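You operate a simulated robot arm through the tools that you are given. There is no shell and no other tool. Be economical: measure what you need, move in short steps, check, and stop when the job is done.

Carry out the task below with a simulated robot arm. There is one attempt and no reset: what you move stays moved.

## Task
Put one of the dust traps from the top of the steel table on top of the green-band drain cup. Open the blue drawer, put the sachet on the top of the small table away in the inside of the blue drawer, then shut the drawer. Fetch the yellow chip plate and set it on the top of the blue mat. Shut the machine ten spool cover. Do these in any order.

It is judged by the outcome, as a careful person would: the job done as asked, and still so three seconds after it is handed in. It fails if anything else is knocked over, pushed out of place, dropped, spilled or broken. Lids that push on must go on centred and level and be pressed home; caps that screw on are set level and turned clockwise until they are tight.

## Robot
A 7-joint arm with a vacuum gripper on a trunk, on a base that drives. Base frame: it is fixed to the floor where the robot stands at the start and does not move with it; the origin is under the middle of the robot, x ahead of it, y to its left, z up. Lengths are in m, angles in degrees, forces in N, time in s.
With the tool pointing down near the work surface it reaches from about 0.1 to 0.6 m from the robot's upright axis, wherever it stands. Its first joint turns from -115.0 to 115.0 degrees. Places, roughly: blue drawer [3.4, -3, 0.6]; green-band drain cup (7x7x7 cm) [1.1, 0.3, 0.7]; inside of the blue drawer [3.5, -3, 0.6]; machine ten spool cover [1, 0.8, 1.3]; sachet [1, -1.25, 0.75]; top of the blue mat [3.5, -2, 0.8]; yellow chip plate [1, -1.25, 0.75]. Payload 2.55 kg.
Tool frame: the origin (TCP) lies in the middle of the cups' lips, and z points out of the cups. The gripper has 1 cup of 0.044 m across, covering 0.044 by 0.044 m (tool x, y); the bellows give 0.02 m. With the vacuum on, a cup seals on a smooth face that it is pressed against (1 to 4 N); it does not hold porous or soft things. The pull reaches 55 N.
Orientation is that of the tool frame in the base frame, as [roll, pitch, yaw] about the fixed x, y, z axes, in that order (R = Rz(yaw) Ry(pitch) Rx(roll)). With the cups facing straight down, the tool's x points along the base's -x, its y along +y and its z along -z.

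## Interface
- The arm moves only by the tool play_rows. Its argument "commands" is one flat list of numbers, 7 for each row, row after row: the shift along the base's x, y, z in units of 50 mm (1.0 is 50 mm), then the turn, a rotation vector about the base's x, y, z in units of 4 degrees (1.0 is 4 degrees), then the vacuum: 1 switches it on, 0 off. In form: [tx, ty, tz, wx, wy, wz, valve, tx, ty, tz, wx, wy, wz, valve, ...]. A call has 1 to 8 rows; each row shifts and turns the commanded pose from where the row before left it. A call with a number of a shift or a turn outside -1 to 1 is refused whole. Each row takes 0.2 s and may step no farther than 0.05 m and 8.6 degrees from the row before; otherwise, or with a gripper value out of range, the whole call is refused. A pose out of reach is approached as far as the arm can. The call stops where the force on the tool passes 40 N (or 10 N more than at its start, if that is more) or the arm is blocked; 0.2 s more then pass. The pull builds up within a second once a cup has sealed. Time passes only in rows, and 0.2 s behind the last, so rows that do not move give it time. It gives the time, the measured TCP pose, the force on the tool (base axes) and the pull of the vacuum at its end, in the units of the frame above (readings bear some noise), with the torque about the TCP (base axes, N m) and any sound that the robot's microphone picked up, and new pictures: "views" is both (left out), scene, wrist or none.
- Cameras (640 x 400 px; columns grow to the right, rows downward): "scene" is now at [0.0181, 0.1765, 1.7324]; the picture's right is [-0.02, -1.00, 0.00], its down [-0.74, 0.02, -0.67] and it looks along [0.67, -0.02, -0.74] (base axes); focal length 275 px, centre (320, 200). "wrist" rides on the gripper at [0.081, 0.006, -0.173] in the tool frame; the picture's right is [-0.08, 1.00, 0.00], its down [-0.89, -0.07, -0.45] and it looks along [-0.44, -0.04, 0.90] (tool axes); focal length 256 px, centre (320, 200). There is no depth. A picture from a camera that has moved, and an enlarged one, comes with that camera's place and axes in the base frame and with its lens.
- move_column(by): slides the trunk up (or, below 0, down) by that many m; the arm and the scene camera ride with it, the base frame stays. It gives what a move gives, with no picture.
- drive_base(legs): drives the robot by 1 to 6 legs, each [ahead, left, turn to the left] in m, m and degrees, along the robot's own axes; the way and the turn of a leg run together, so that a leg with both is an arc; at most 1.5 m and 180 degrees a leg. The arm and the cameras ride along, it lands a little off, and it stops where it bumps. It gives what a move gives, and a new picture of the scene camera.
- head_to(pan, tilt): turns the head with the scene camera to pan (to the left, within 155 degrees either way) and tilt (down, from -29 to 69), counted from straight ahead of the robot. It gives what a move gives, and a new picture of the scene camera.
- enlarge(camera, box): a new picture of the part [left, top, right, bottom] of that camera's present view, enlarged. The clock stands still meanwhile.
- close_job(): hands the job in; it is judged then, once.

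Go step by step. Nothing tells you exact positions but the pictures and the camera data: compare them with the known pose of the tool, close in by small moves and look again before you grip or let go. The budget is 165 turns and 260 pictures, counting those below and the enlarged ones. Unless the task says otherwise, let go and move clear before handing in, and close with one line.

The tools are called after ">>>" as a command line: name --argument value ..., lists and objects as JSON in quotes. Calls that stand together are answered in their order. play_rows: Moves the arm, as the interface text tells. Its arguments: {"type":"object","properties":{"commands":{"type":"array"},"views":{"type":"string","enum":["both","scene","wrist","none"]}},"required":["commands"]} The other tools are called the same way: move_column (by) slides the trunk up or down; drive_base (legs) drives the base; head_to (pan, tilt) turns the head that bears the scene camera; enlarge (camera, box) takes an enlarged picture of a part of a camera's view; close_job () hands the job in.

At the start:

```text
time: 0.0
tool_pos: [0.3784, 0.2796, 1.0355]
ee_rot: [179.9, -0.1, -180.0]
contact_force: [-0.2, -0.7, 0.6]
wrist_torque: [0.04, 0.02, 0.01]
pull: 0.2
trunk travel left (down, up): [-0.825, 0.165]
robot x, y, heading: [0.0018, 0.0049, 0.1]
head pan, tilt: [-1.3, 47.8]
```

scene: 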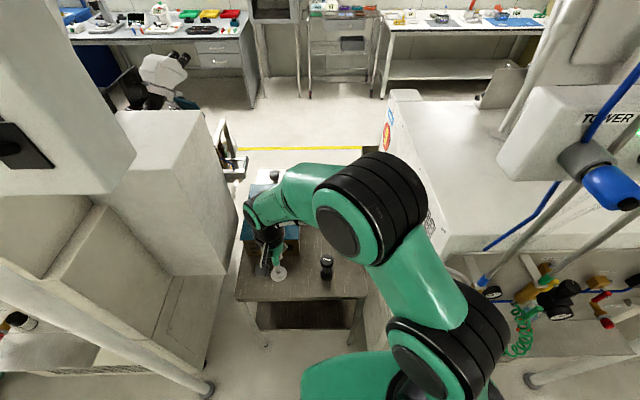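
wrist: 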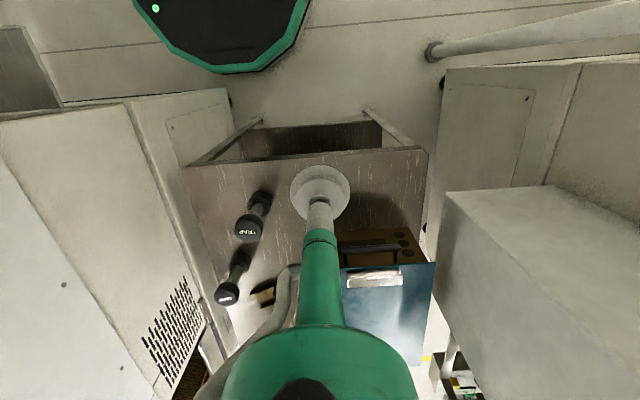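

I see a small steel table ahead with dumbbell-like things on it, and benches farther off. I'll look closer first.

>>> enlarge --camera "scene" --box '[220, 150, 400, 340]'

>>> enlarge --camera "wrist" --box '[180, 130, 460, 400]'

>>> head_to --pan 45 --tilt 20

>>> head_to --pan -50 --tilt 30

```text
2.11 times, centred on (310, 245) of scene
camera zoom: at [0.0181, 0.1765, 1.7324], right [-0.02, -1.0, 0.0], down [-0.74, 0.02, -0.67], along [0.67, -0.02, -0.74], focal length 579 px, centre (341, 105)
```

zoom: 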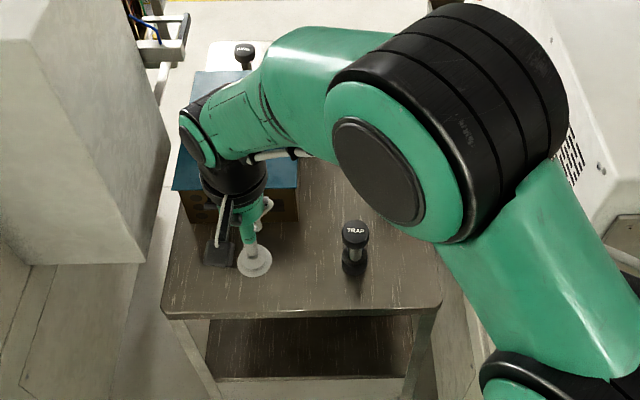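

```text
1.48 times, centred on (320, 265) of wrist
camera zoom: at [0.2972, 0.2857, 1.2085], right [0.08, 1.0, 0.0], down [0.89, -0.07, 0.45], along [0.44, -0.04, -0.9], focal length 379 px, centre (320, 104)
```

zoom: 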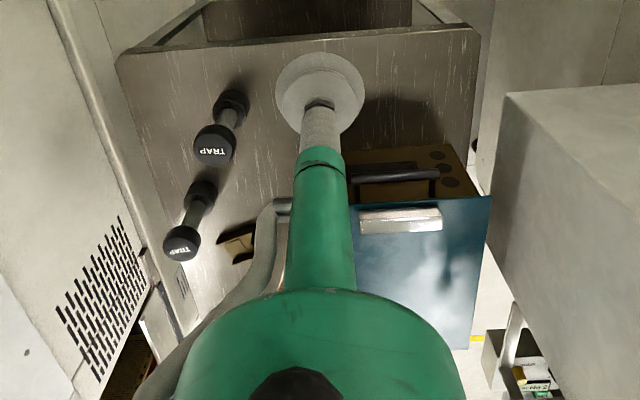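

```text
time: 1.1
tool_pos: [0.3783, 0.2799, 1.0369]
ee_rot: [179.9, 0.0, 180.0]
contact_force: [0.3, 0.0, -0.5]
wrist_torque: [0.01, -0.01, 0.04]
pull: 0.0
trunk travel left (down, up): [-0.825, 0.165]
robot x, y, heading: [0.0022, 0.0046, -0.2]
head pan, tilt: [45.0, 20.0]
camera scene: at [0.0051, 0.2442, 1.775], right [0.71, -0.71, 0.0], down [-0.24, -0.24, -0.94], along [0.66, 0.66, -0.34], focal length 275 px, centre (320, 200)
```

scene: 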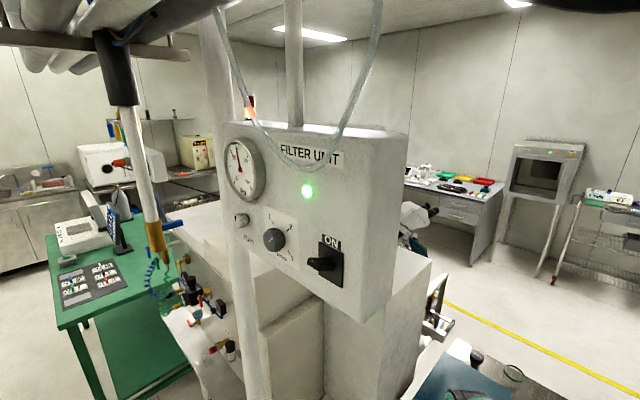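

```text
time: 2.9
tool_pos: [0.3781, 0.2802, 1.0349]
ee_rot: [179.9, 0.0, 180.0]
contact_force: [-0.2, -0.2, 0.0]
wrist_torque: [0.0, -0.03, 0.03]
pull: 0.0
trunk travel left (down, up): [-0.825, 0.165]
robot x, y, heading: [0.0017, 0.0019, 0.3]
head pan, tilt: [-50.0, 30.0]
camera scene: at [-0.0027, 0.1091, 1.759], right [-0.77, -0.64, 0.0], down [-0.32, 0.38, -0.87], along [0.56, -0.66, -0.5], focal length 275 px, centre (320, 200)
```

scene: 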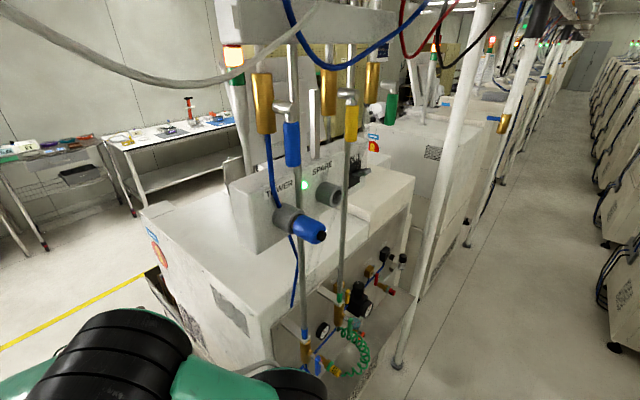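

Traps seem to be at about (0.55,0.13) and (0.71,0.05), with another black thing near (1.04,0.38). I'll look at the far end of the table.

>>> head_to --pan 30 --tilt 38

```text
time: 4.4
tool_pos: [0.3776, 0.2787, 1.0358]
ee_rot: [-180.0, 0.0, 180.0]
contact_force: [-0.2, 0.0, -1.6]
wrist_torque: [0.0, -0.01, 0.0]
pull: 0.2
trunk travel left (down, up): [-0.825, 0.165]
robot x, y, heading: [-0.0029, -0.0011, 0.2]
head pan, tilt: [30.0, 38.0]
camera scene: at [0.0139, 0.2215, 1.7466], right [0.5, -0.87, 0.0], down [-0.53, -0.31, -0.79], along [0.68, 0.39, -0.62], focal length 275 px, centre (320, 200)
```

scene: 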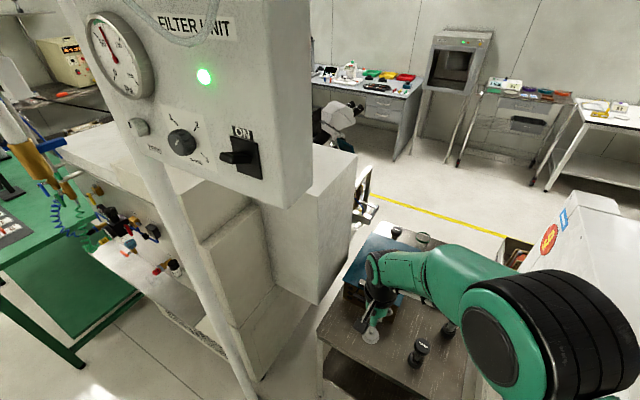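

>>> enlarge --camera "scene" --box '[320, 215, 480, 375]'

>>> enlarge --camera "scene" --box '[300, 50, 640, 260]'

```text
2.50 times, centred on (400, 295) of scene
camera zoom: at [0.0139, 0.2215, 1.7466], right [0.5, -0.87, 0.0], down [-0.53, -0.31, -0.79], along [0.68, 0.39, -0.62], focal length 688 px, centre (120, -38)
```

zoom: 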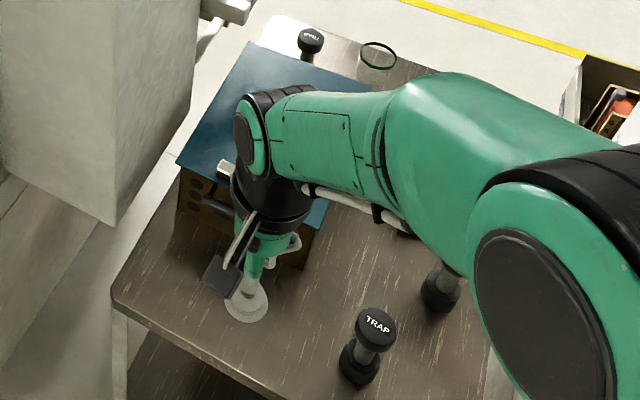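

```text
1.88 times, centred on (470, 155) of scene
camera zoom: at [0.0139, 0.2215, 1.7466], right [0.5, -0.87, 0.0], down [-0.53, -0.31, -0.79], along [0.68, 0.39, -0.62], focal length 518 px, centre (38, 285)
```

zoom: 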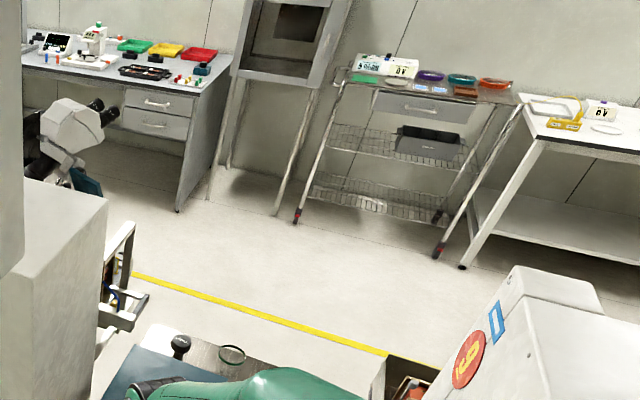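

The cup, glass with a green rim, is near (1.17, 0.26) at the far end of the table. I'll survey the surroundings for driving routes.

>>> head_to --pan 90 --tilt 30

>>> head_to --pan 150 --tilt 30

>>> head_to --pan -150 --tilt 30

>>> head_to --pan -90 --tilt 30

```text
time: 5.7
tool_pos: [0.3777, 0.2803, 1.0346]
ee_rot: [-180.0, 0.0, -180.0]
contact_force: [0.4, -0.1, -0.1]
wrist_torque: [0.01, -0.02, -0.01]
pull: 0.1
trunk travel left (down, up): [-0.825, 0.165]
robot x, y, heading: [-0.002, 0.0012, -0.1]
head pan, tilt: [90.0, 30.0]
camera scene: at [-0.0608, 0.2688, 1.7589], right [1.0, 0.0, 0.0], down [0.0, -0.5, -0.87], along [0.0, 0.87, -0.5], focal length 275 px, centre (320, 200)
```

scene: 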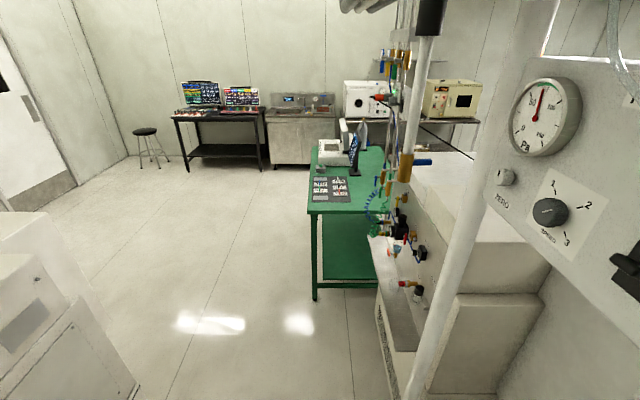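

```text
time: 7.0
tool_pos: [0.3785, 0.2797, 1.0356]
ee_rot: [-179.9, 0.0, 179.9]
contact_force: [-0.4, -0.1, 0.5]
wrist_torque: [0.02, -0.02, 0.0]
pull: 0.0
trunk travel left (down, up): [-0.825, 0.165]
robot x, y, heading: [0.0016, -0.0006, 0.3]
head pan, tilt: [150.0, 30.0]
camera scene: at [-0.1391, 0.2237, 1.759], right [0.5, 0.87, 0.0], down [0.43, -0.25, -0.87], along [-0.75, 0.43, -0.5], focal length 275 px, centre (320, 200)
```

scene: 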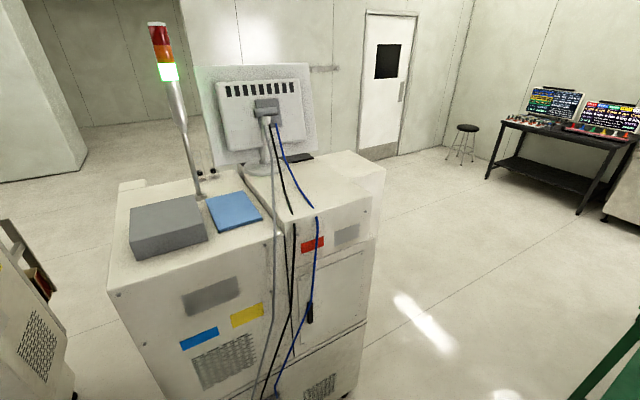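

```text
time: 11.1
tool_pos: [0.3776, 0.2799, 1.0348]
ee_rot: [180.0, 0.0, 179.9]
contact_force: [-0.4, 0.0, -0.3]
wrist_torque: [0.03, 0.04, -0.01]
pull: 0.1
trunk travel left (down, up): [-0.825, 0.165]
robot x, y, heading: [-0.0019, -0.0002, -0.1]
head pan, tilt: [-150.0, 30.0]
camera scene: at [-0.1392, 0.1331, 1.759], right [-0.5, 0.87, 0.0], down [0.43, 0.25, -0.87], along [-0.75, -0.43, -0.5], focal length 275 px, centre (320, 200)
```

scene: 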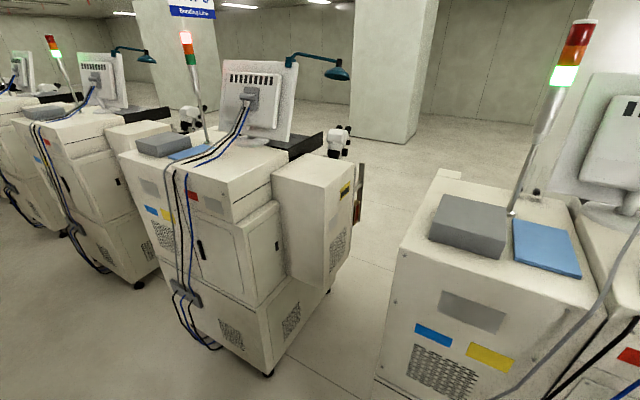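

```text
time: 12.4
tool_pos: [0.3778, 0.2792, 1.0344]
ee_rot: [-180.0, 0.0, 180.0]
contact_force: [0.2, -0.1, -0.6]
wrist_torque: [-0.01, -0.01, 0.0]
pull: 0.2
trunk travel left (down, up): [-0.825, 0.165]
robot x, y, heading: [0.0001, 0.0018, 0.1]
head pan, tilt: [-90.0, 30.0]
camera scene: at [-0.0609, 0.0879, 1.759], right [-1.0, 0.0, 0.0], down [0.0, 0.5, -0.87], along [0.0, -0.87, -0.5], focal length 275 px, centre (320, 200)
```

scene: 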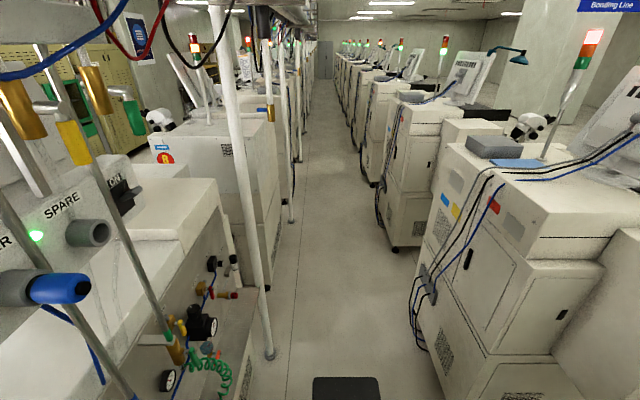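

I'll tilt the wrist camera ahead to view the whole table top.

>>> play_rows --commands '[0, 0, 0.5, 0, -1, 0, 0, 0, 0, 0.5, 0, -1, 0, 0, 0, 0, 0.5, 0, -1, 0, 0, 0, 0, 0.5, 0, -1, 0, 0, 0, 0, 0.5, 0, -1, 0, 0, 0, 0, 0.5, 0, -1, 0, 0]' --views "wrist"

```text
time: 13.8
tool_pos: [0.3758, 0.2774, 1.1856]
ee_rot: [179.9, 24.1, -180.0]
contact_force: [0.5, 0.6, 0.4]
wrist_torque: [0.04, 0.02, -0.02]
pull: 0.1
trunk travel left (down, up): [-0.825, 0.165]
robot x, y, heading: [-0.0021, -0.0005, -0.2]
head pan, tilt: [-90.0, 30.0]
camera wrist: at [0.2311, 0.2833, 1.3117], right [0.07, 1.0, 0.03], down [0.63, -0.07, 0.77], along [0.77, -0.04, -0.64], focal length 256 px, centre (320, 200)
```

wrist: 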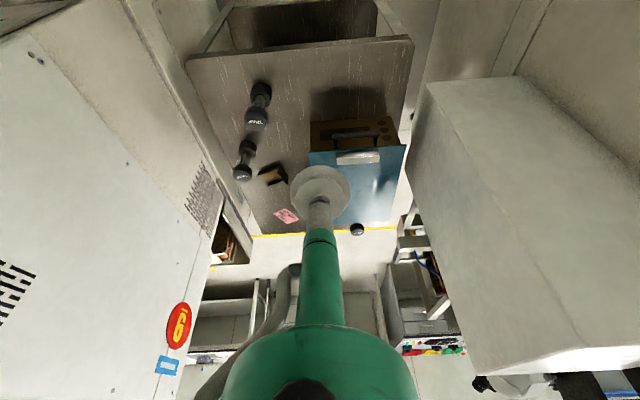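

The third trap sits near (1.06, 0.38) on the table's far end, close to the cup, so work from the front aisle suits best. I'll tuck the arm, back off, and turn left to drive round the green bench.

>>> play_rows --commands '[-0.6, -0.4, 0, 0, 1, 0, 0, -0.6, -0.4, 0, 0, 1, 0, 0, -0.6, -0.4, 0, 0, 1, 0, 0, -0.6, -0.4, 0, 0, 1, 0, 0, -0.4, -0.4, 0, 0, 1, 0, 0, 0, 0, 0, 0, 1, 0, 0]' --views "none"

>>> drive_base --legs '[[-0.25, 0, 0]]'

>>> head_to --pan 0 --tilt 40

```text
time: 15.2
tool_pos: [0.2532, 0.1961, 1.1657]
ee_rot: [180.0, -0.1, 180.0]
contact_force: [0.2, 0.8, -0.1]
wrist_torque: [0.01, 0.03, -0.03]
pull: 0.0
out of reach, approached as far as the arm can: row 5, 6
trunk travel left (down, up): [-0.825, 0.165]
robot x, y, heading: [-0.0022, 0.0012, -0.2]
head pan, tilt: [-90.0, 30.0]
```

```text
time: 17.0
tool_pos: [-0.0042, 0.1954, 1.1647]
ee_rot: [180.0, 0.0, -179.8]
contact_force: [-0.1, 0.7, 0.3]
wrist_torque: [-0.01, -0.05, 0.01]
pull: 0.0
trunk travel left (down, up): [-0.825, 0.165]
robot x, y, heading: [-0.2538, -0.0012, 0.1]
head pan, tilt: [-90.0, 30.0]
camera scene: at [-0.316, 0.0871, 1.7589], right [-1.0, 0.0, 0.0], down [0.0, 0.5, -0.87], along [0.0, -0.87, -0.5], focal length 275 px, centre (320, 200)
```

scene: 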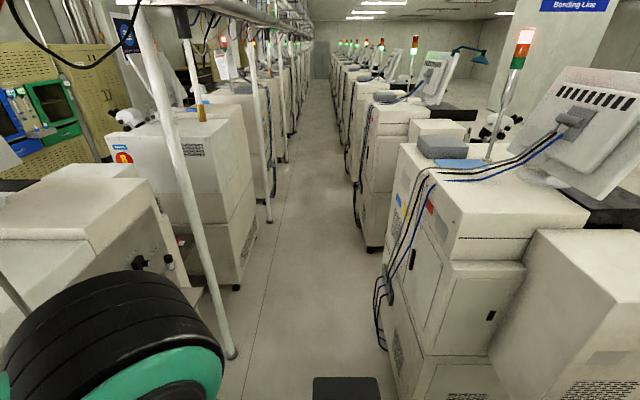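

```text
time: 18.7
tool_pos: [-0.0034, 0.1975, 1.1658]
ee_rot: [180.0, 0.1, -179.7]
contact_force: [-1.0, -0.7, 0.2]
wrist_torque: [-0.02, 0.03, 0.0]
pull: 0.1
trunk travel left (down, up): [-0.825, 0.165]
robot x, y, heading: [-0.2529, 0.0006, 0.6]
head pan, tilt: [0.0, 40.0]
camera scene: at [-0.2305, 0.1778, 1.7436], right [0.0, -1.0, 0.0], down [-0.64, 0.0, -0.77], along [0.77, 0.0, -0.64], focal length 275 px, centre (320, 200)
```

scene: 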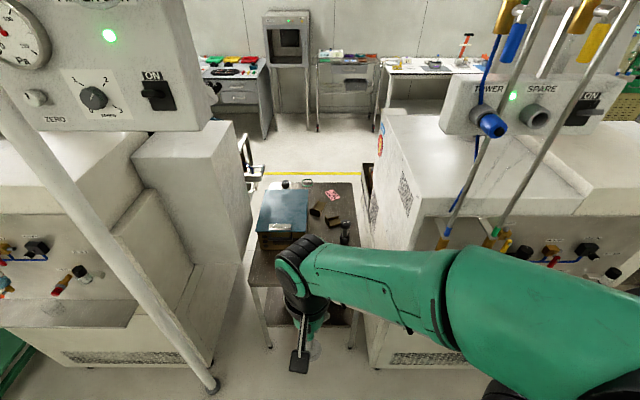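

I'll turn left 90° and look down the lane.

>>> drive_base --legs '[[0, 0, 45], [0, 0, 45]]'

```text
time: 23.2
tool_pos: [-0.4495, 0.2522, 1.166]
ee_rot: [180.0, 0.0, -90.2]
contact_force: [-0.5, -0.6, -0.2]
wrist_torque: [0.04, 0.0, -0.03]
pull: 0.0
trunk travel left (down, up): [-0.825, 0.165]
robot x, y, heading: [-0.2519, -0.0019, 90.0]
head pan, tilt: [0.0, 40.0]
camera scene: at [-0.4315, 0.0265, 1.7436], right [1.0, 0.0, 0.0], down [0.0, -0.64, -0.77], along [0.0, 0.77, -0.64], focal length 275 px, centre (320, 200)
```

scene: 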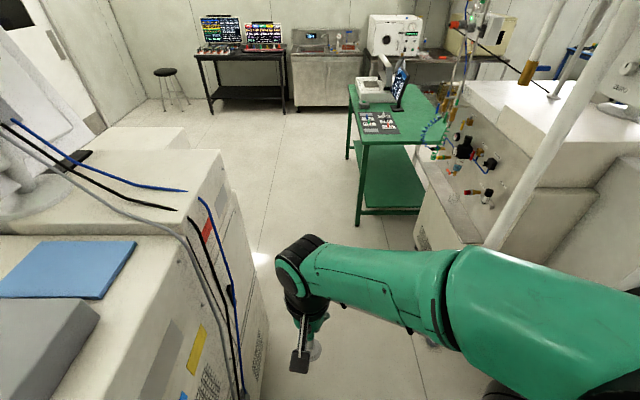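

The lane is clear ahead; I'll drive forward, shift left, and pass the green bench.

>>> drive_base --legs '[[1.2, 0, 0], [0, 0.45, 0], [1.3, 0, 0]]'

```text
time: 38.0
tool_pos: [-0.8805, 2.815, 1.1662]
ee_rot: [-180.0, 0.0, -91.2]
contact_force: [0.9, -0.5, 0.5]
wrist_torque: [0.02, 0.0, 0.0]
pull: 0.0
trunk travel left (down, up): [-0.825, 0.165]
robot x, y, heading: [-0.6898, 2.561, 88.9]
head pan, tilt: [0.0, 40.0]
camera scene: at [-0.8663, 2.5886, 1.7436], right [1.0, -0.02, 0.0], down [-0.01, -0.64, -0.77], along [0.01, 0.77, -0.64], focal length 275 px, centre (320, 200)
```

scene: 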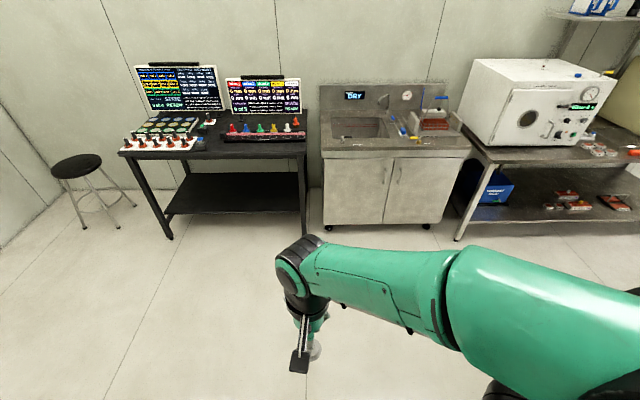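

>>> head_to --pan -60 --tilt 35

```text
time: 39.3
tool_pos: [-0.8807, 2.8135, 1.1657]
ee_rot: [180.0, 0.0, -91.1]
contact_force: [-0.6, 0.4, -0.2]
wrist_torque: [0.03, 0.02, -0.01]
pull: 0.1
trunk travel left (down, up): [-0.825, 0.165]
robot x, y, heading: [-0.6902, 2.5608, 88.9]
head pan, tilt: [-60.0, 35.0]
camera scene: at [-0.7909, 2.546, 1.7512], right [0.48, -0.87, 0.0], down [-0.5, -0.28, -0.82], along [0.72, 0.4, -0.57], focal length 275 px, centre (320, 200)
```

scene: 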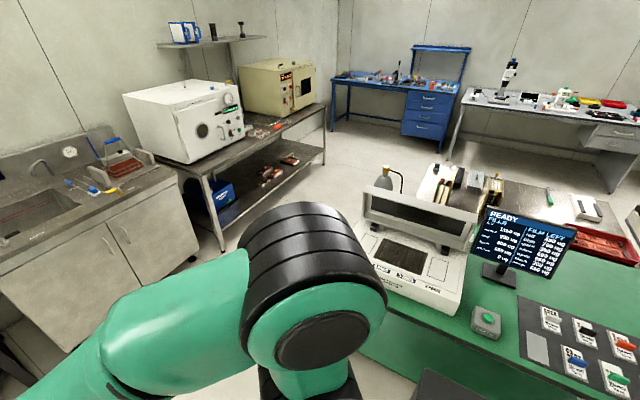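

The passage between the green bench (y<~3.0) and the steel bench (y>~4.15) is clear; its middle is about y=3.57. I'll go there, turn right, and look.

>>> drive_base --legs '[[1.0, 0, 0], [0, 0, -45], [0, 0, -44]]'

>>> head_to --pan -10 --tilt 45

```text
time: 48.8
tool_pos: [-0.3901, 3.7742, 1.1651]
ee_rot: [180.0, 0.0, 176.7]
contact_force: [-0.5, -0.1, -0.5]
wrist_torque: [-0.03, 0.01, 0.02]
pull: 0.1
trunk travel left (down, up): [-0.825, 0.165]
robot x, y, heading: [-0.6556, 3.5933, -3.3]
head pan, tilt: [-60.0, 35.0]
camera scene: at [-0.6638, 3.6955, 1.7512], right [-0.89, -0.45, 0.0], down [-0.26, 0.51, -0.82], along [0.37, -0.73, -0.57], focal length 275 px, centre (320, 200)
```

scene: 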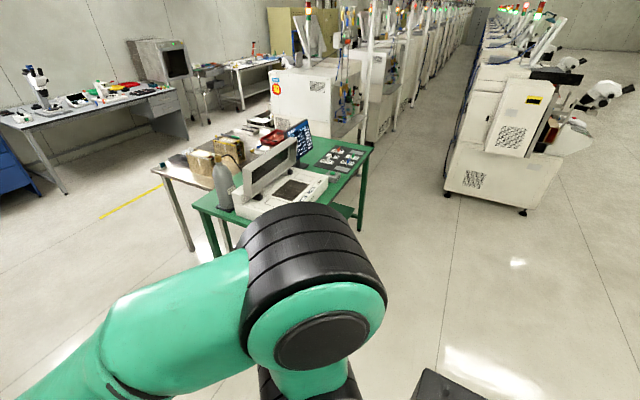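

```text
time: 50.0
tool_pos: [-0.3901, 3.7734, 1.1646]
ee_rot: [180.0, -0.1, 176.7]
contact_force: [-0.1, 0.2, 0.2]
wrist_torque: [0.02, 0.02, -0.02]
pull: 0.1
trunk travel left (down, up): [-0.825, 0.165]
robot x, y, heading: [-0.6498, 3.5903, -3.3]
head pan, tilt: [-10.0, 45.0]
camera scene: at [-0.6244, 3.7554, 1.7364], right [-0.23, -0.97, 0.0], down [-0.69, 0.16, -0.71], along [0.69, -0.16, -0.71], focal length 275 px, centre (320, 200)
```

scene: 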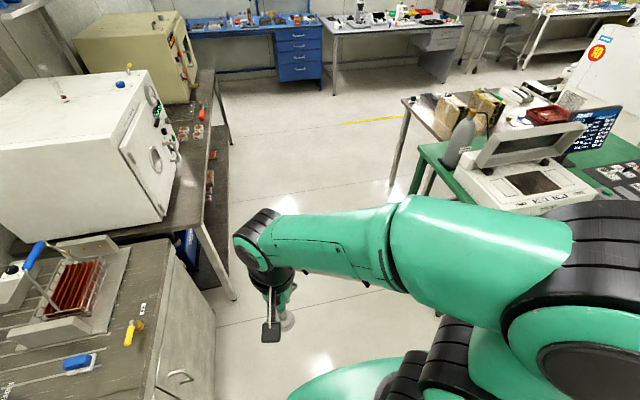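

Clear way ahead. I'll drive on to the front aisle, then turn toward −y.

>>> drive_base --legs '[[1.5, 0, 0], [1.3, 0, 0], [0, 0, -45], [0, 0, -42], [1.5, 0, 0]]'

>>> head_to --pan 0 --tilt 30

>>> head_to --pan -45 --tilt 25

```text
time: 74.6
tool_pos: [2.3009, 1.6785, 1.1656]
ee_rot: [180.0, -0.1, 89.9]
contact_force: [0.1, 0.5, 0.0]
wrist_torque: [0.0, 0.0, 0.02]
pull: 0.0
trunk travel left (down, up): [-0.825, 0.165]
robot x, y, heading: [2.1028, 1.9287, -90.0]
head pan, tilt: [-10.0, 45.0]
camera scene: at [2.2673, 1.9105, 1.7364], right [-0.98, 0.17, 0.0], down [0.12, 0.7, -0.71], along [-0.12, -0.7, -0.71], focal length 275 px, centre (320, 200)
```

scene: 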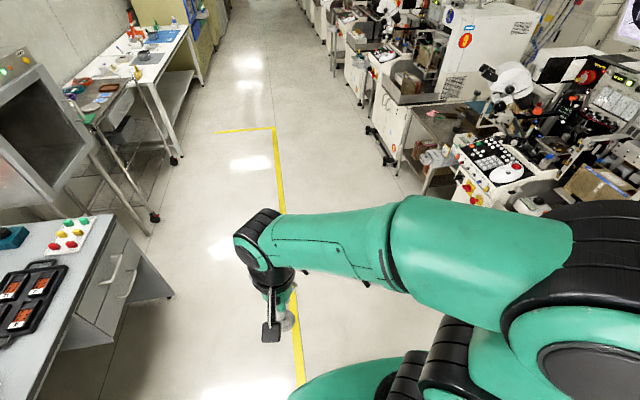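

```text
time: 75.4
tool_pos: [2.3009, 1.6777, 1.1663]
ee_rot: [180.0, -0.1, 90.0]
contact_force: [-0.1, 0.5, 0.5]
wrist_torque: [0.02, -0.01, -0.03]
pull: 0.0
trunk travel left (down, up): [-0.825, 0.165]
robot x, y, heading: [2.1054, 1.9305, -89.8]
head pan, tilt: [0.0, 30.0]
camera scene: at [2.2814, 1.9004, 1.7589], right [-1.0, 0.0, 0.0], down [0.0, 0.5, -0.87], along [0.0, -0.87, -0.5], focal length 275 px, centre (320, 200)
```

scene: 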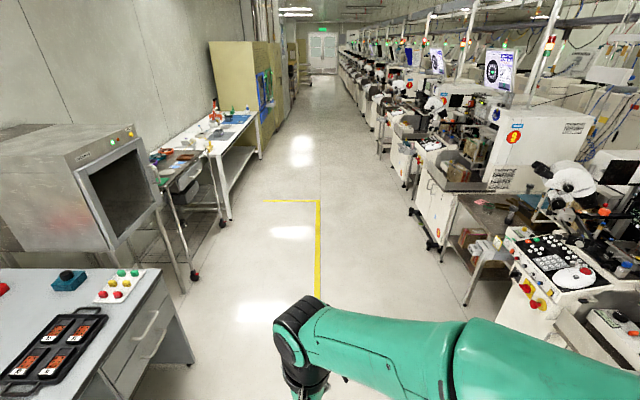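

```text
time: 76.5
tool_pos: [2.3027, 1.6766, 1.1659]
ee_rot: [180.0, -0.1, 90.0]
contact_force: [0.8, 0.1, -0.6]
wrist_torque: [0.01, 0.03, -0.02]
pull: 0.1
trunk travel left (down, up): [-0.825, 0.165]
robot x, y, heading: [2.1051, 1.9313, -90.0]
head pan, tilt: [-45.0, 25.0]
camera scene: at [2.2164, 1.9256, 1.7669], right [-0.71, 0.71, 0.0], down [0.3, 0.3, -0.91], along [-0.64, -0.64, -0.42], focal length 275 px, centre (320, 200)
```

scene: 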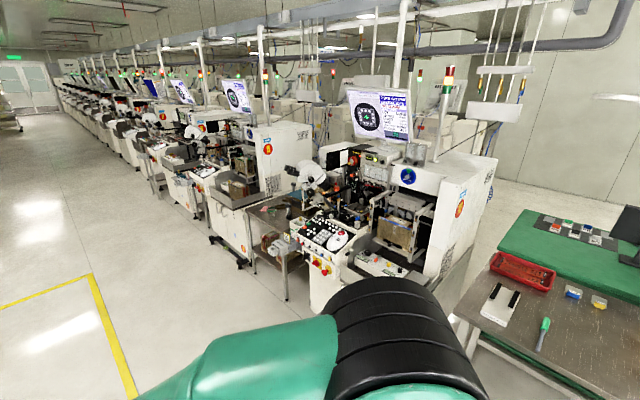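

>>> enlarge --camera "scene" --box '[230, 80, 500, 300]'

>>> drive_base --legs '[[1.0, 0, 0]]'

>>> head_to --pan -85 --tilt 25

```text
1.82 times, centred on (365, 190) of scene
camera zoom: at [2.2164, 1.9256, 1.7669], right [-0.71, 0.71, 0.0], down [0.3, 0.3, -0.91], along [-0.64, -0.64, -0.42], focal length 500 px, centre (238, 218)
```

zoom: 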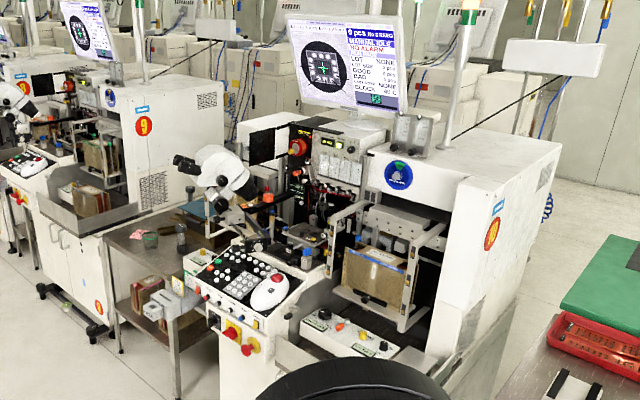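

```text
time: 81.7
tool_pos: [2.2717, 0.6688, 1.166]
ee_rot: [179.9, -0.1, 87.7]
contact_force: [0.0, 0.4, -0.7]
wrist_torque: [0.01, 0.0, -0.02]
pull: 0.0
trunk travel left (down, up): [-0.825, 0.165]
robot x, y, heading: [2.087, 0.9267, -92.6]
head pan, tilt: [-45.0, 25.0]
camera scene: at [2.1963, 0.9195, 1.7669], right [-0.68, 0.73, 0.0], down [0.31, 0.29, -0.91], along [-0.67, -0.62, -0.42], focal length 275 px, centre (320, 200)
```

scene: 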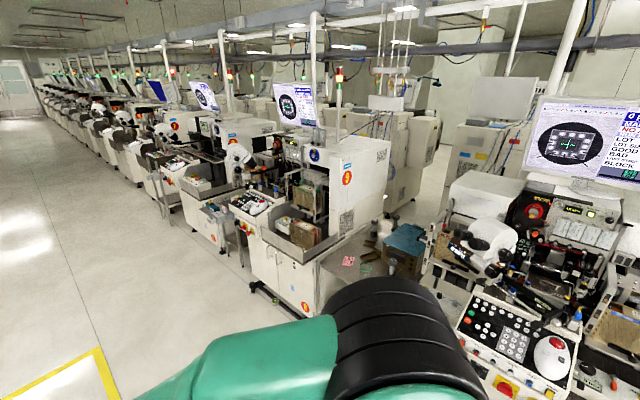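

```text
time: 82.7
tool_pos: [2.2725, 0.6687, 1.1653]
ee_rot: [179.9, 0.0, 87.8]
contact_force: [0.6, 0.8, -0.5]
wrist_torque: [0.02, -0.01, -0.03]
pull: 0.1
trunk travel left (down, up): [-0.825, 0.165]
robot x, y, heading: [2.0867, 0.9268, -92.1]
head pan, tilt: [-85.0, 25.0]
camera scene: at [2.1719, 0.9778, 1.767], right [-0.05, 1.0, 0.0], down [0.42, 0.02, -0.91], along [-0.91, -0.04, -0.42], focal length 275 px, centre (320, 200)
```

scene: 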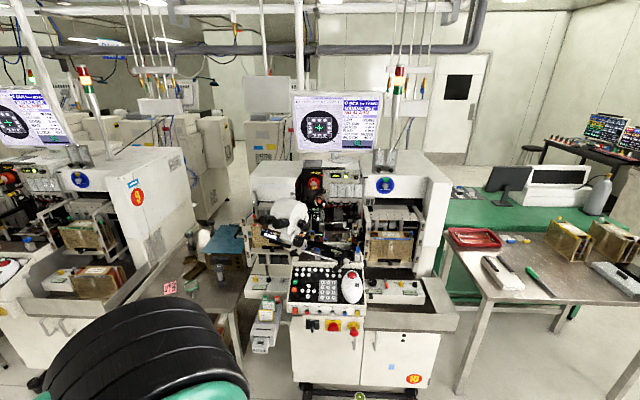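

>>> enlarge --camera "scene" --box '[230, 150, 450, 310]'

>>> enlarge --camera "scene" --box '[110, 200, 260, 320]'

```text
2.50 times, centred on (340, 230) of scene
camera zoom: at [2.1719, 0.9778, 1.767], right [-0.05, 1.0, 0.0], down [0.42, 0.02, -0.91], along [-0.91, -0.04, -0.42], focal length 688 px, centre (270, 125)
```

zoom: 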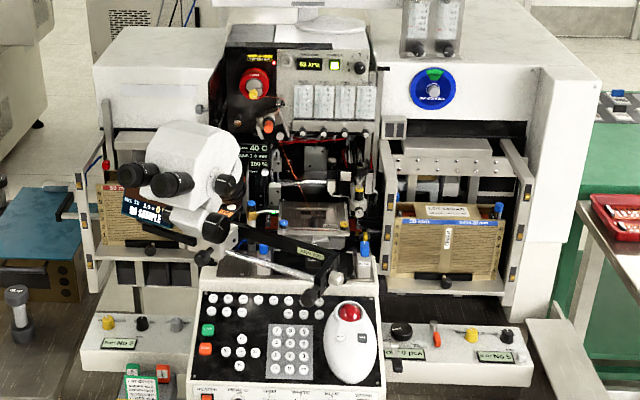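

```text
3.33 times, centred on (185, 260) of scene
camera zoom: at [2.1719, 0.9778, 1.767], right [-0.05, 1.0, 0.0], down [0.42, 0.02, -0.91], along [-0.91, -0.04, -0.42], focal length 917 px, centre (770, 0)
```

zoom: 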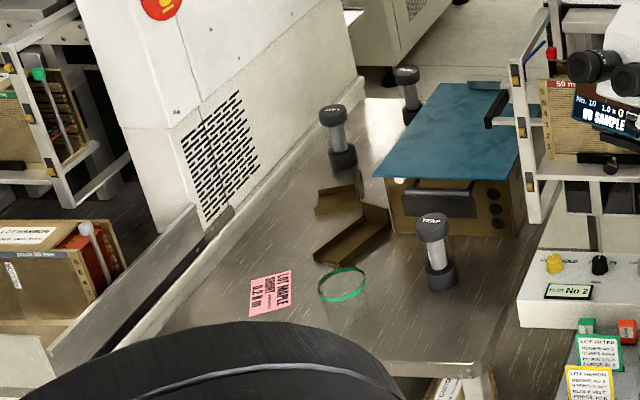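

I see the trap on the front-left of the blue-lidded case and the green-rim glass cup near the table's front edge. I'll face the table and align to it.

>>> drive_base --legs '[[0, 0, -44], [0, 0, -44], [0, 0.6, 0]]'

>>> head_to --pan 0 --tilt 45

```text
time: 90.2
tool_pos: [1.8356, 0.1173, 1.1651]
ee_rot: [180.0, 0.0, 0.3]
contact_force: [-0.4, 0.2, -0.7]
wrist_torque: [-0.01, 0.0, -0.05]
pull: 0.1
trunk travel left (down, up): [-0.825, 0.165]
robot x, y, heading: [2.086, 0.319, -179.6]
head pan, tilt: [-85.0, 25.0]
camera scene: at [2.1378, 0.2308, 1.7669], right [1.0, 0.09, 0.0], down [0.04, -0.42, -0.91], along [-0.08, 0.9, -0.42], focal length 275 px, centre (320, 200)
```

scene: 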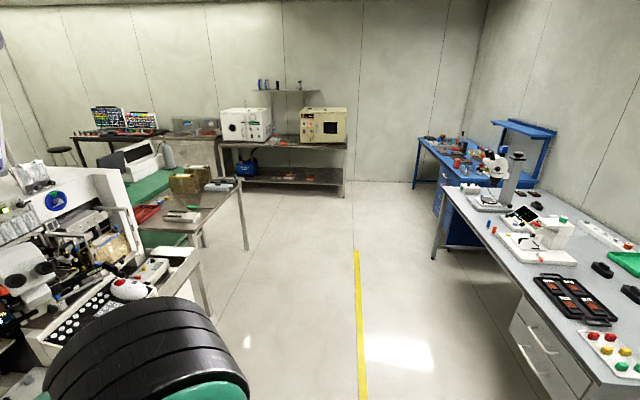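

```text
time: 91.8
tool_pos: [1.835, 0.1179, 1.1651]
ee_rot: [-180.0, 0.1, 0.1]
contact_force: [0.2, -0.1, 0.3]
wrist_torque: [0.01, -0.03, 0.03]
pull: 0.0
trunk travel left (down, up): [-0.825, 0.165]
robot x, y, heading: [2.0863, 0.3138, -179.8]
head pan, tilt: [0.0, 45.0]
camera scene: at [2.0648, 0.1393, 1.7364], right [0.0, 1.0, 0.0], down [0.71, 0.0, -0.71], along [-0.71, 0.0, -0.71], focal length 275 px, centre (320, 200)
```

scene: 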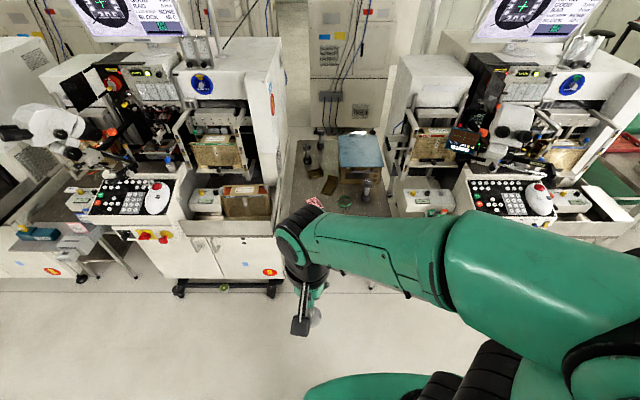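

>>> enlarge --camera "scene" --box '[270, 110, 430, 230]'

>>> enlarge --camera "scene" --box '[380, 40, 600, 220]'

>>> enlarge --camera "scene" --box '[20, 30, 240, 210]'

```text
3.33 times, centred on (350, 170) of scene
camera zoom: at [2.0648, 0.1393, 1.7364], right [0.0, 1.0, 0.0], down [0.71, 0.0, -0.71], along [-0.71, 0.0, -0.71], focal length 917 px, centre (220, 300)
```

zoom: 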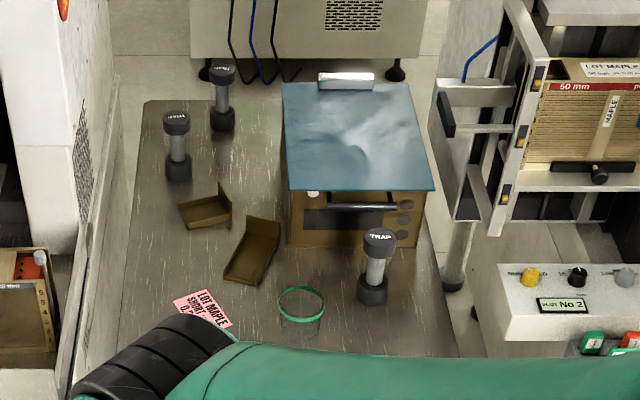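

```text
2.22 times, centred on (490, 130) of scene
camera zoom: at [2.0648, 0.1393, 1.7364], right [0.0, 1.0, 0.0], down [0.71, 0.0, -0.71], along [-0.71, 0.0, -0.71], focal length 612 px, centre (-58, 356)
```

zoom: 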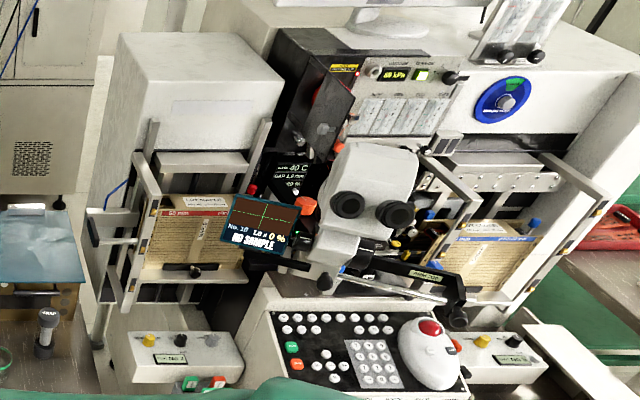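

```text
2.22 times, centred on (130, 120) of scene
camera zoom: at [2.0648, 0.1393, 1.7364], right [0.0, 1.0, 0.0], down [0.71, 0.0, -0.71], along [-0.71, 0.0, -0.71], focal length 612 px, centre (742, 378)
```

zoom: 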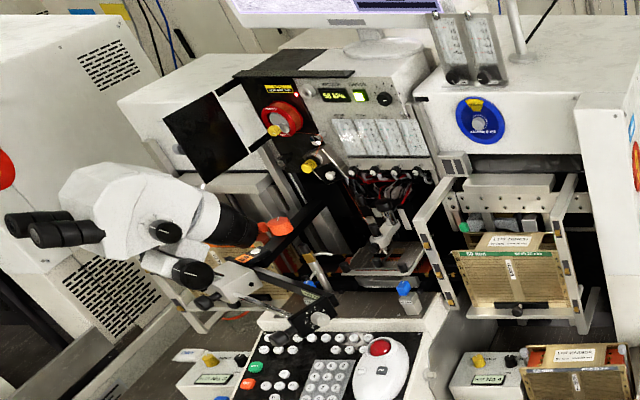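

The spool cover looks like a black hinged flap left of the red spool; it's later work. Combining views, the table top is at z≈0.69, the trap near (1.01,0.39), and the cup near (1.09,0.265). Approaching.

>>> drive_base --legs '[[0.3, 0.06, 0]]'

>>> play_rows --commands '[-0.5, 0, 0, 0, 0, 0, 0]' --views "wrist"

```text
time: 93.9
tool_pos: [1.5396, 0.0558, 1.1656]
ee_rot: [-180.0, 0.0, 0.3]
contact_force: [0.8, 0.4, -0.7]
wrist_torque: [0.01, -0.01, 0.01]
pull: 0.1
trunk travel left (down, up): [-0.825, 0.165]
robot x, y, heading: [1.7904, 0.257, -179.5]
head pan, tilt: [0.0, 45.0]
camera scene: at [1.7683, 0.077, 1.7363], right [-0.01, 1.0, 0.0], down [0.71, 0.0, -0.71], along [-0.71, 0.0, -0.71], focal length 275 px, centre (320, 200)
```

scene: 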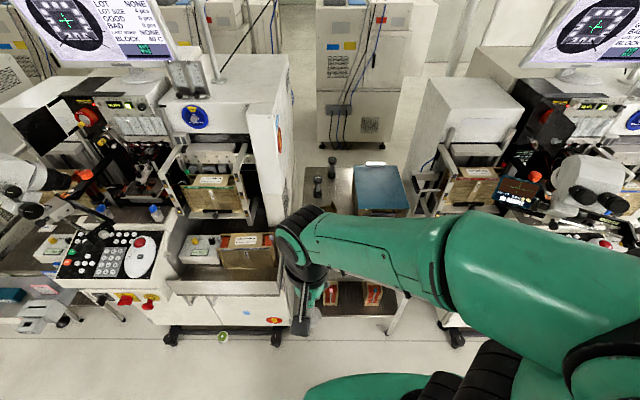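

```text
time: 94.3
tool_pos: [1.5139, 0.0539, 1.1648]
ee_rot: [179.9, 0.1, 0.5]
contact_force: [-0.5, 0.2, 0.0]
wrist_torque: [0.02, -0.01, -0.06]
pull: 0.0
trunk travel left (down, up): [-0.825, 0.165]
robot x, y, heading: [1.7936, 0.2532, -179.8]
head pan, tilt: [0.0, 45.0]
camera wrist: at [1.5943, 0.0481, 1.3377], right [-0.07, -1.0, 0.0], down [-0.89, 0.07, 0.45], along [-0.44, 0.03, -0.9], focal length 256 px, centre (320, 200)
```

wrist: 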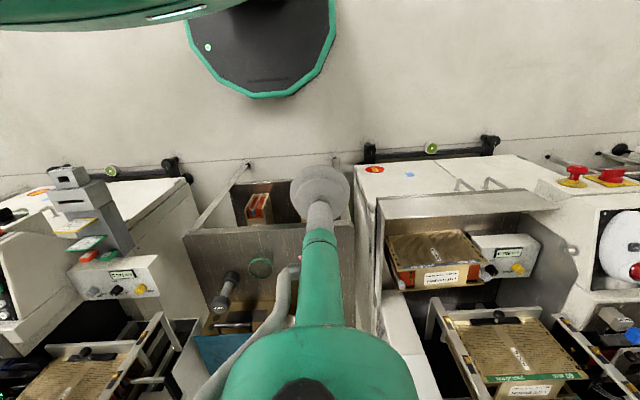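

>>> play_rows --commands '[0, 1, 0, 0, 0, 0, 0, 0, 1, 0, 0, 0, 0, 0, 0, 1, 0, 0, 0, 0, 0, 0, 1, 0, 0, 0, 0, 0]' --views "scene"

>>> drive_base --legs '[[0.17, 0, 0]]'

>>> play_rows --commands '[0, 0, 0, 0, 0, 0, 0]' --views "wrist"

```text
time: 95.3
tool_pos: [1.5119, 0.2154, 1.1608]
ee_rot: [179.9, 0.1, 0.4]
contact_force: [0.6, -0.5, -0.3]
wrist_torque: [-0.05, 0.01, -0.01]
pull: 0.0
out of reach, approached as far as the arm can: row 3
trunk travel left (down, up): [-0.825, 0.165]
robot x, y, heading: [1.7916, 0.2566, -179.4]
head pan, tilt: [0.0, 45.0]
camera scene: at [1.7708, 0.0792, 1.7366], right [-0.01, 1.0, 0.0], down [0.71, 0.0, -0.71], along [-0.71, 0.0, -0.71], focal length 275 px, centre (320, 200)
```

scene: 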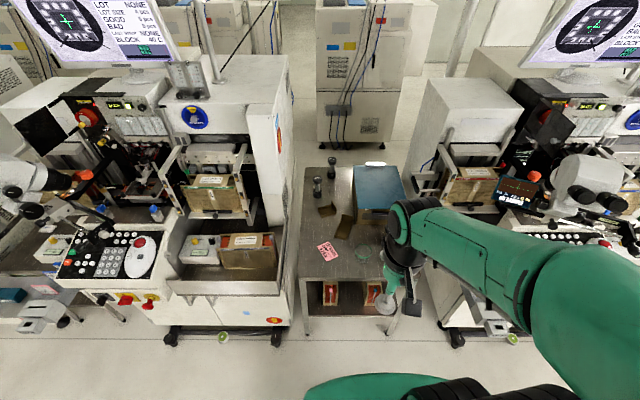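

```text
time: 96.7
tool_pos: [1.3442, 0.2094, 1.1599]
ee_rot: [180.0, 0.1, 0.7]
contact_force: [0.0, -0.5, 0.3]
wrist_torque: [0.01, -0.04, -0.04]
pull: 0.0
trunk travel left (down, up): [-0.825, 0.165]
robot x, y, heading: [1.6242, 0.2521, -179.5]
head pan, tilt: [0.0, 45.0]
camera scene: at [1.6029, 0.0757, 1.7364], right [-0.01, 1.0, 0.0], down [0.71, 0.01, -0.71], along [-0.71, -0.01, -0.71], focal length 275 px, centre (320, 200)
```

scene: 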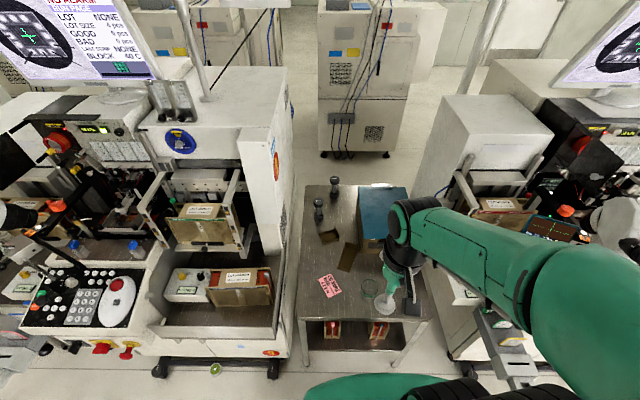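

```text
time: 97.1
tool_pos: [1.3451, 0.2101, 1.1615]
ee_rot: [-180.0, 0.1, 0.8]
contact_force: [-0.6, 0.5, -0.6]
wrist_torque: [0.01, 0.04, 0.02]
pull: 0.0
trunk travel left (down, up): [-0.825, 0.165]
robot x, y, heading: [1.6205, 0.2503, -179.5]
head pan, tilt: [0.0, 45.0]
camera wrist: at [1.4266, 0.2043, 1.3339], right [-0.07, -1.0, 0.0], down [-0.89, 0.06, 0.45], along [-0.45, 0.03, -0.89], focal length 256 px, centre (320, 200)
```

wrist: 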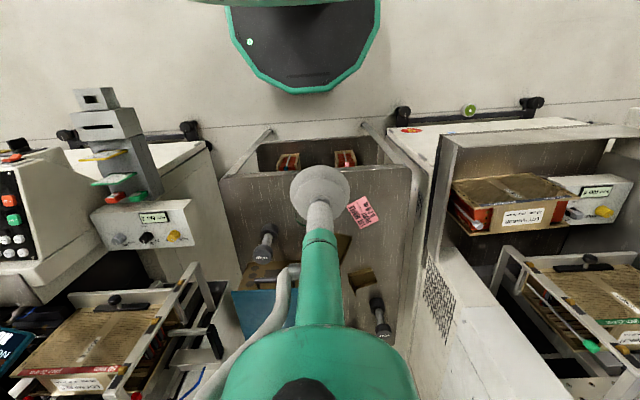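

The trap top is confirmed at about (1.03, 0.376, 0.83). I'll move over toward it in steps.

>>> play_rows --commands '[-0.8, 0.4, -0.3, 0, 0, 0, 0, -0.8, 0.4, -0.3, 0, 0, 0, 0, -0.8, 0.4, -0.4, 0, 0, 0, 0, -0.8, 0.4, -0.4, 0, 0, 0, 0]'

```text
time: 98.1
tool_pos: [1.1837, 0.2923, 1.0878]
ee_rot: [179.9, 0.1, 0.7]
contact_force: [-0.6, -0.2, -0.5]
wrist_torque: [-0.01, -0.05, -0.01]
pull: 0.1
trunk travel left (down, up): [-0.825, 0.165]
robot x, y, heading: [1.6249, 0.25, -179.5]
head pan, tilt: [0.0, 45.0]
camera scene: at [1.6014, 0.0765, 1.7364], right [-0.01, 1.0, 0.0], down [0.71, 0.01, -0.71], along [-0.71, -0.01, -0.71], focal length 275 px, centre (320, 200)
camera wrist: at [1.2659, 0.2868, 1.2615], right [-0.07, -1.0, 0.0], down [-0.89, 0.06, 0.45], along [-0.45, 0.03, -0.89], focal length 256 px, centre (320, 200)
```

scene: 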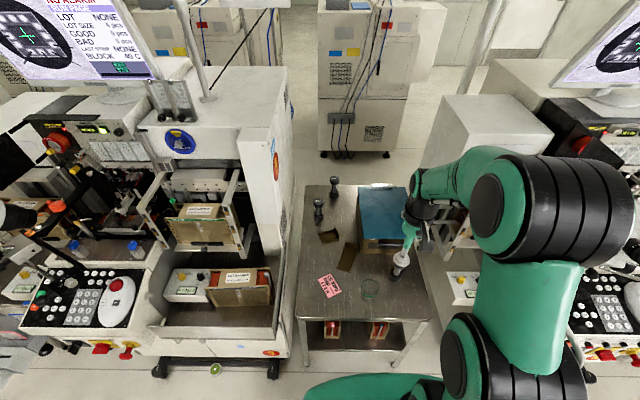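
wrist: 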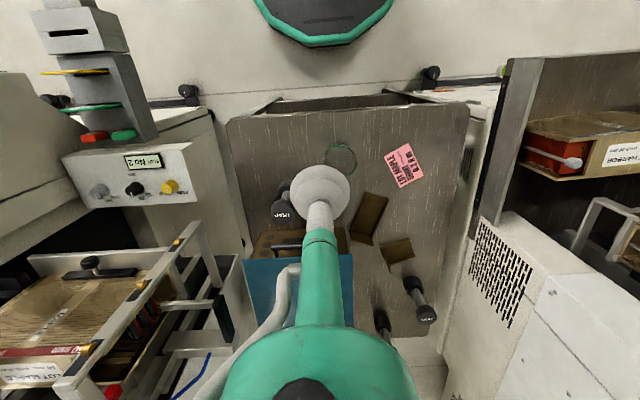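

>>> enlarge --camera "wrist" --box '[240, 130, 370, 230]'

>>> play_rows --commands '[-1, 0.55, 0, 0, 0, 0, 0, -1, 0.55, -0.5, 0, 0, 0, 0, -1, 0.5, -0.5, 0, 0, 0, 0, -0.1, 0, -0.5, 0, 0, 0, 0, 0, 0, -0.5, 0, 0, 0, 0]'

```text
4.00 times, centred on (305, 180) of wrist
camera zoom: at [1.2659, 0.2868, 1.2615], right [-0.07, -1.0, 0.0], down [-0.89, 0.06, 0.45], along [-0.45, 0.03, -0.89], focal length 1024 px, centre (380, 280)
```

zoom: 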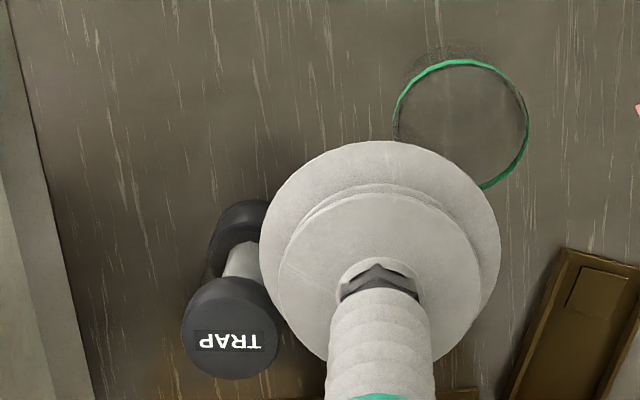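

```text
refused: row 1 steps farther than a row can; nothing moved
```

>>> play_rows --commands '[-0.8, 0.4, -0.4, 0, 0, 0, 0, -0.8, 0.4, -0.4, 0, 0, 0, 0, -0.8, 0.4, -0.4, 0, 0, 0, 0, -0.74, 0.4, -0.4, 0, 0, 0, 0, 0, 0, -0.8, 0, 0, 0, 0, 0, 0, -0.8, 0, 0, 0, 0]'

```text
time: 99.5
tool_pos: [1.0283, 0.372, 0.9304]
ee_rot: [179.9, 0.0, 0.7]
contact_force: [-1.2, -0.4, 0.1]
wrist_torque: [-0.04, -0.05, -0.03]
pull: 0.2
trunk travel left (down, up): [-0.825, 0.165]
robot x, y, heading: [1.6257, 0.2507, -179.3]
head pan, tilt: [0.0, 45.0]
camera scene: at [1.602, 0.0763, 1.7364], right [-0.01, 1.0, 0.0], down [0.71, 0.01, -0.71], along [-0.71, -0.01, -0.71], focal length 275 px, centre (320, 200)
camera wrist: at [1.1095, 0.3661, 1.1031], right [-0.07, -1.0, 0.0], down [-0.89, 0.06, 0.45], along [-0.45, 0.03, -0.89], focal length 256 px, centre (320, 200)
```

scene: 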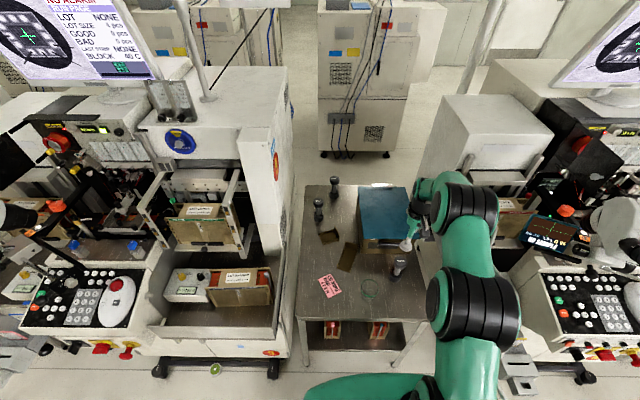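
wrist: 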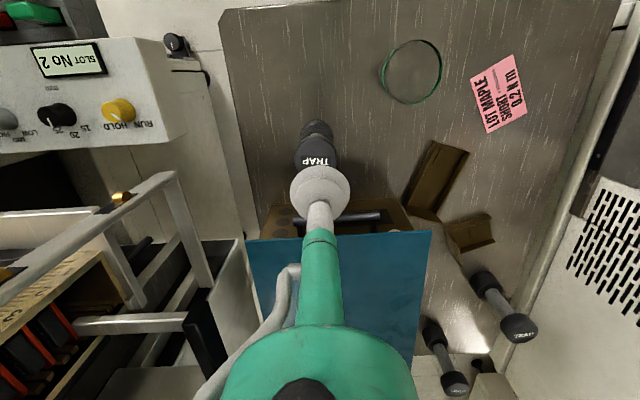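

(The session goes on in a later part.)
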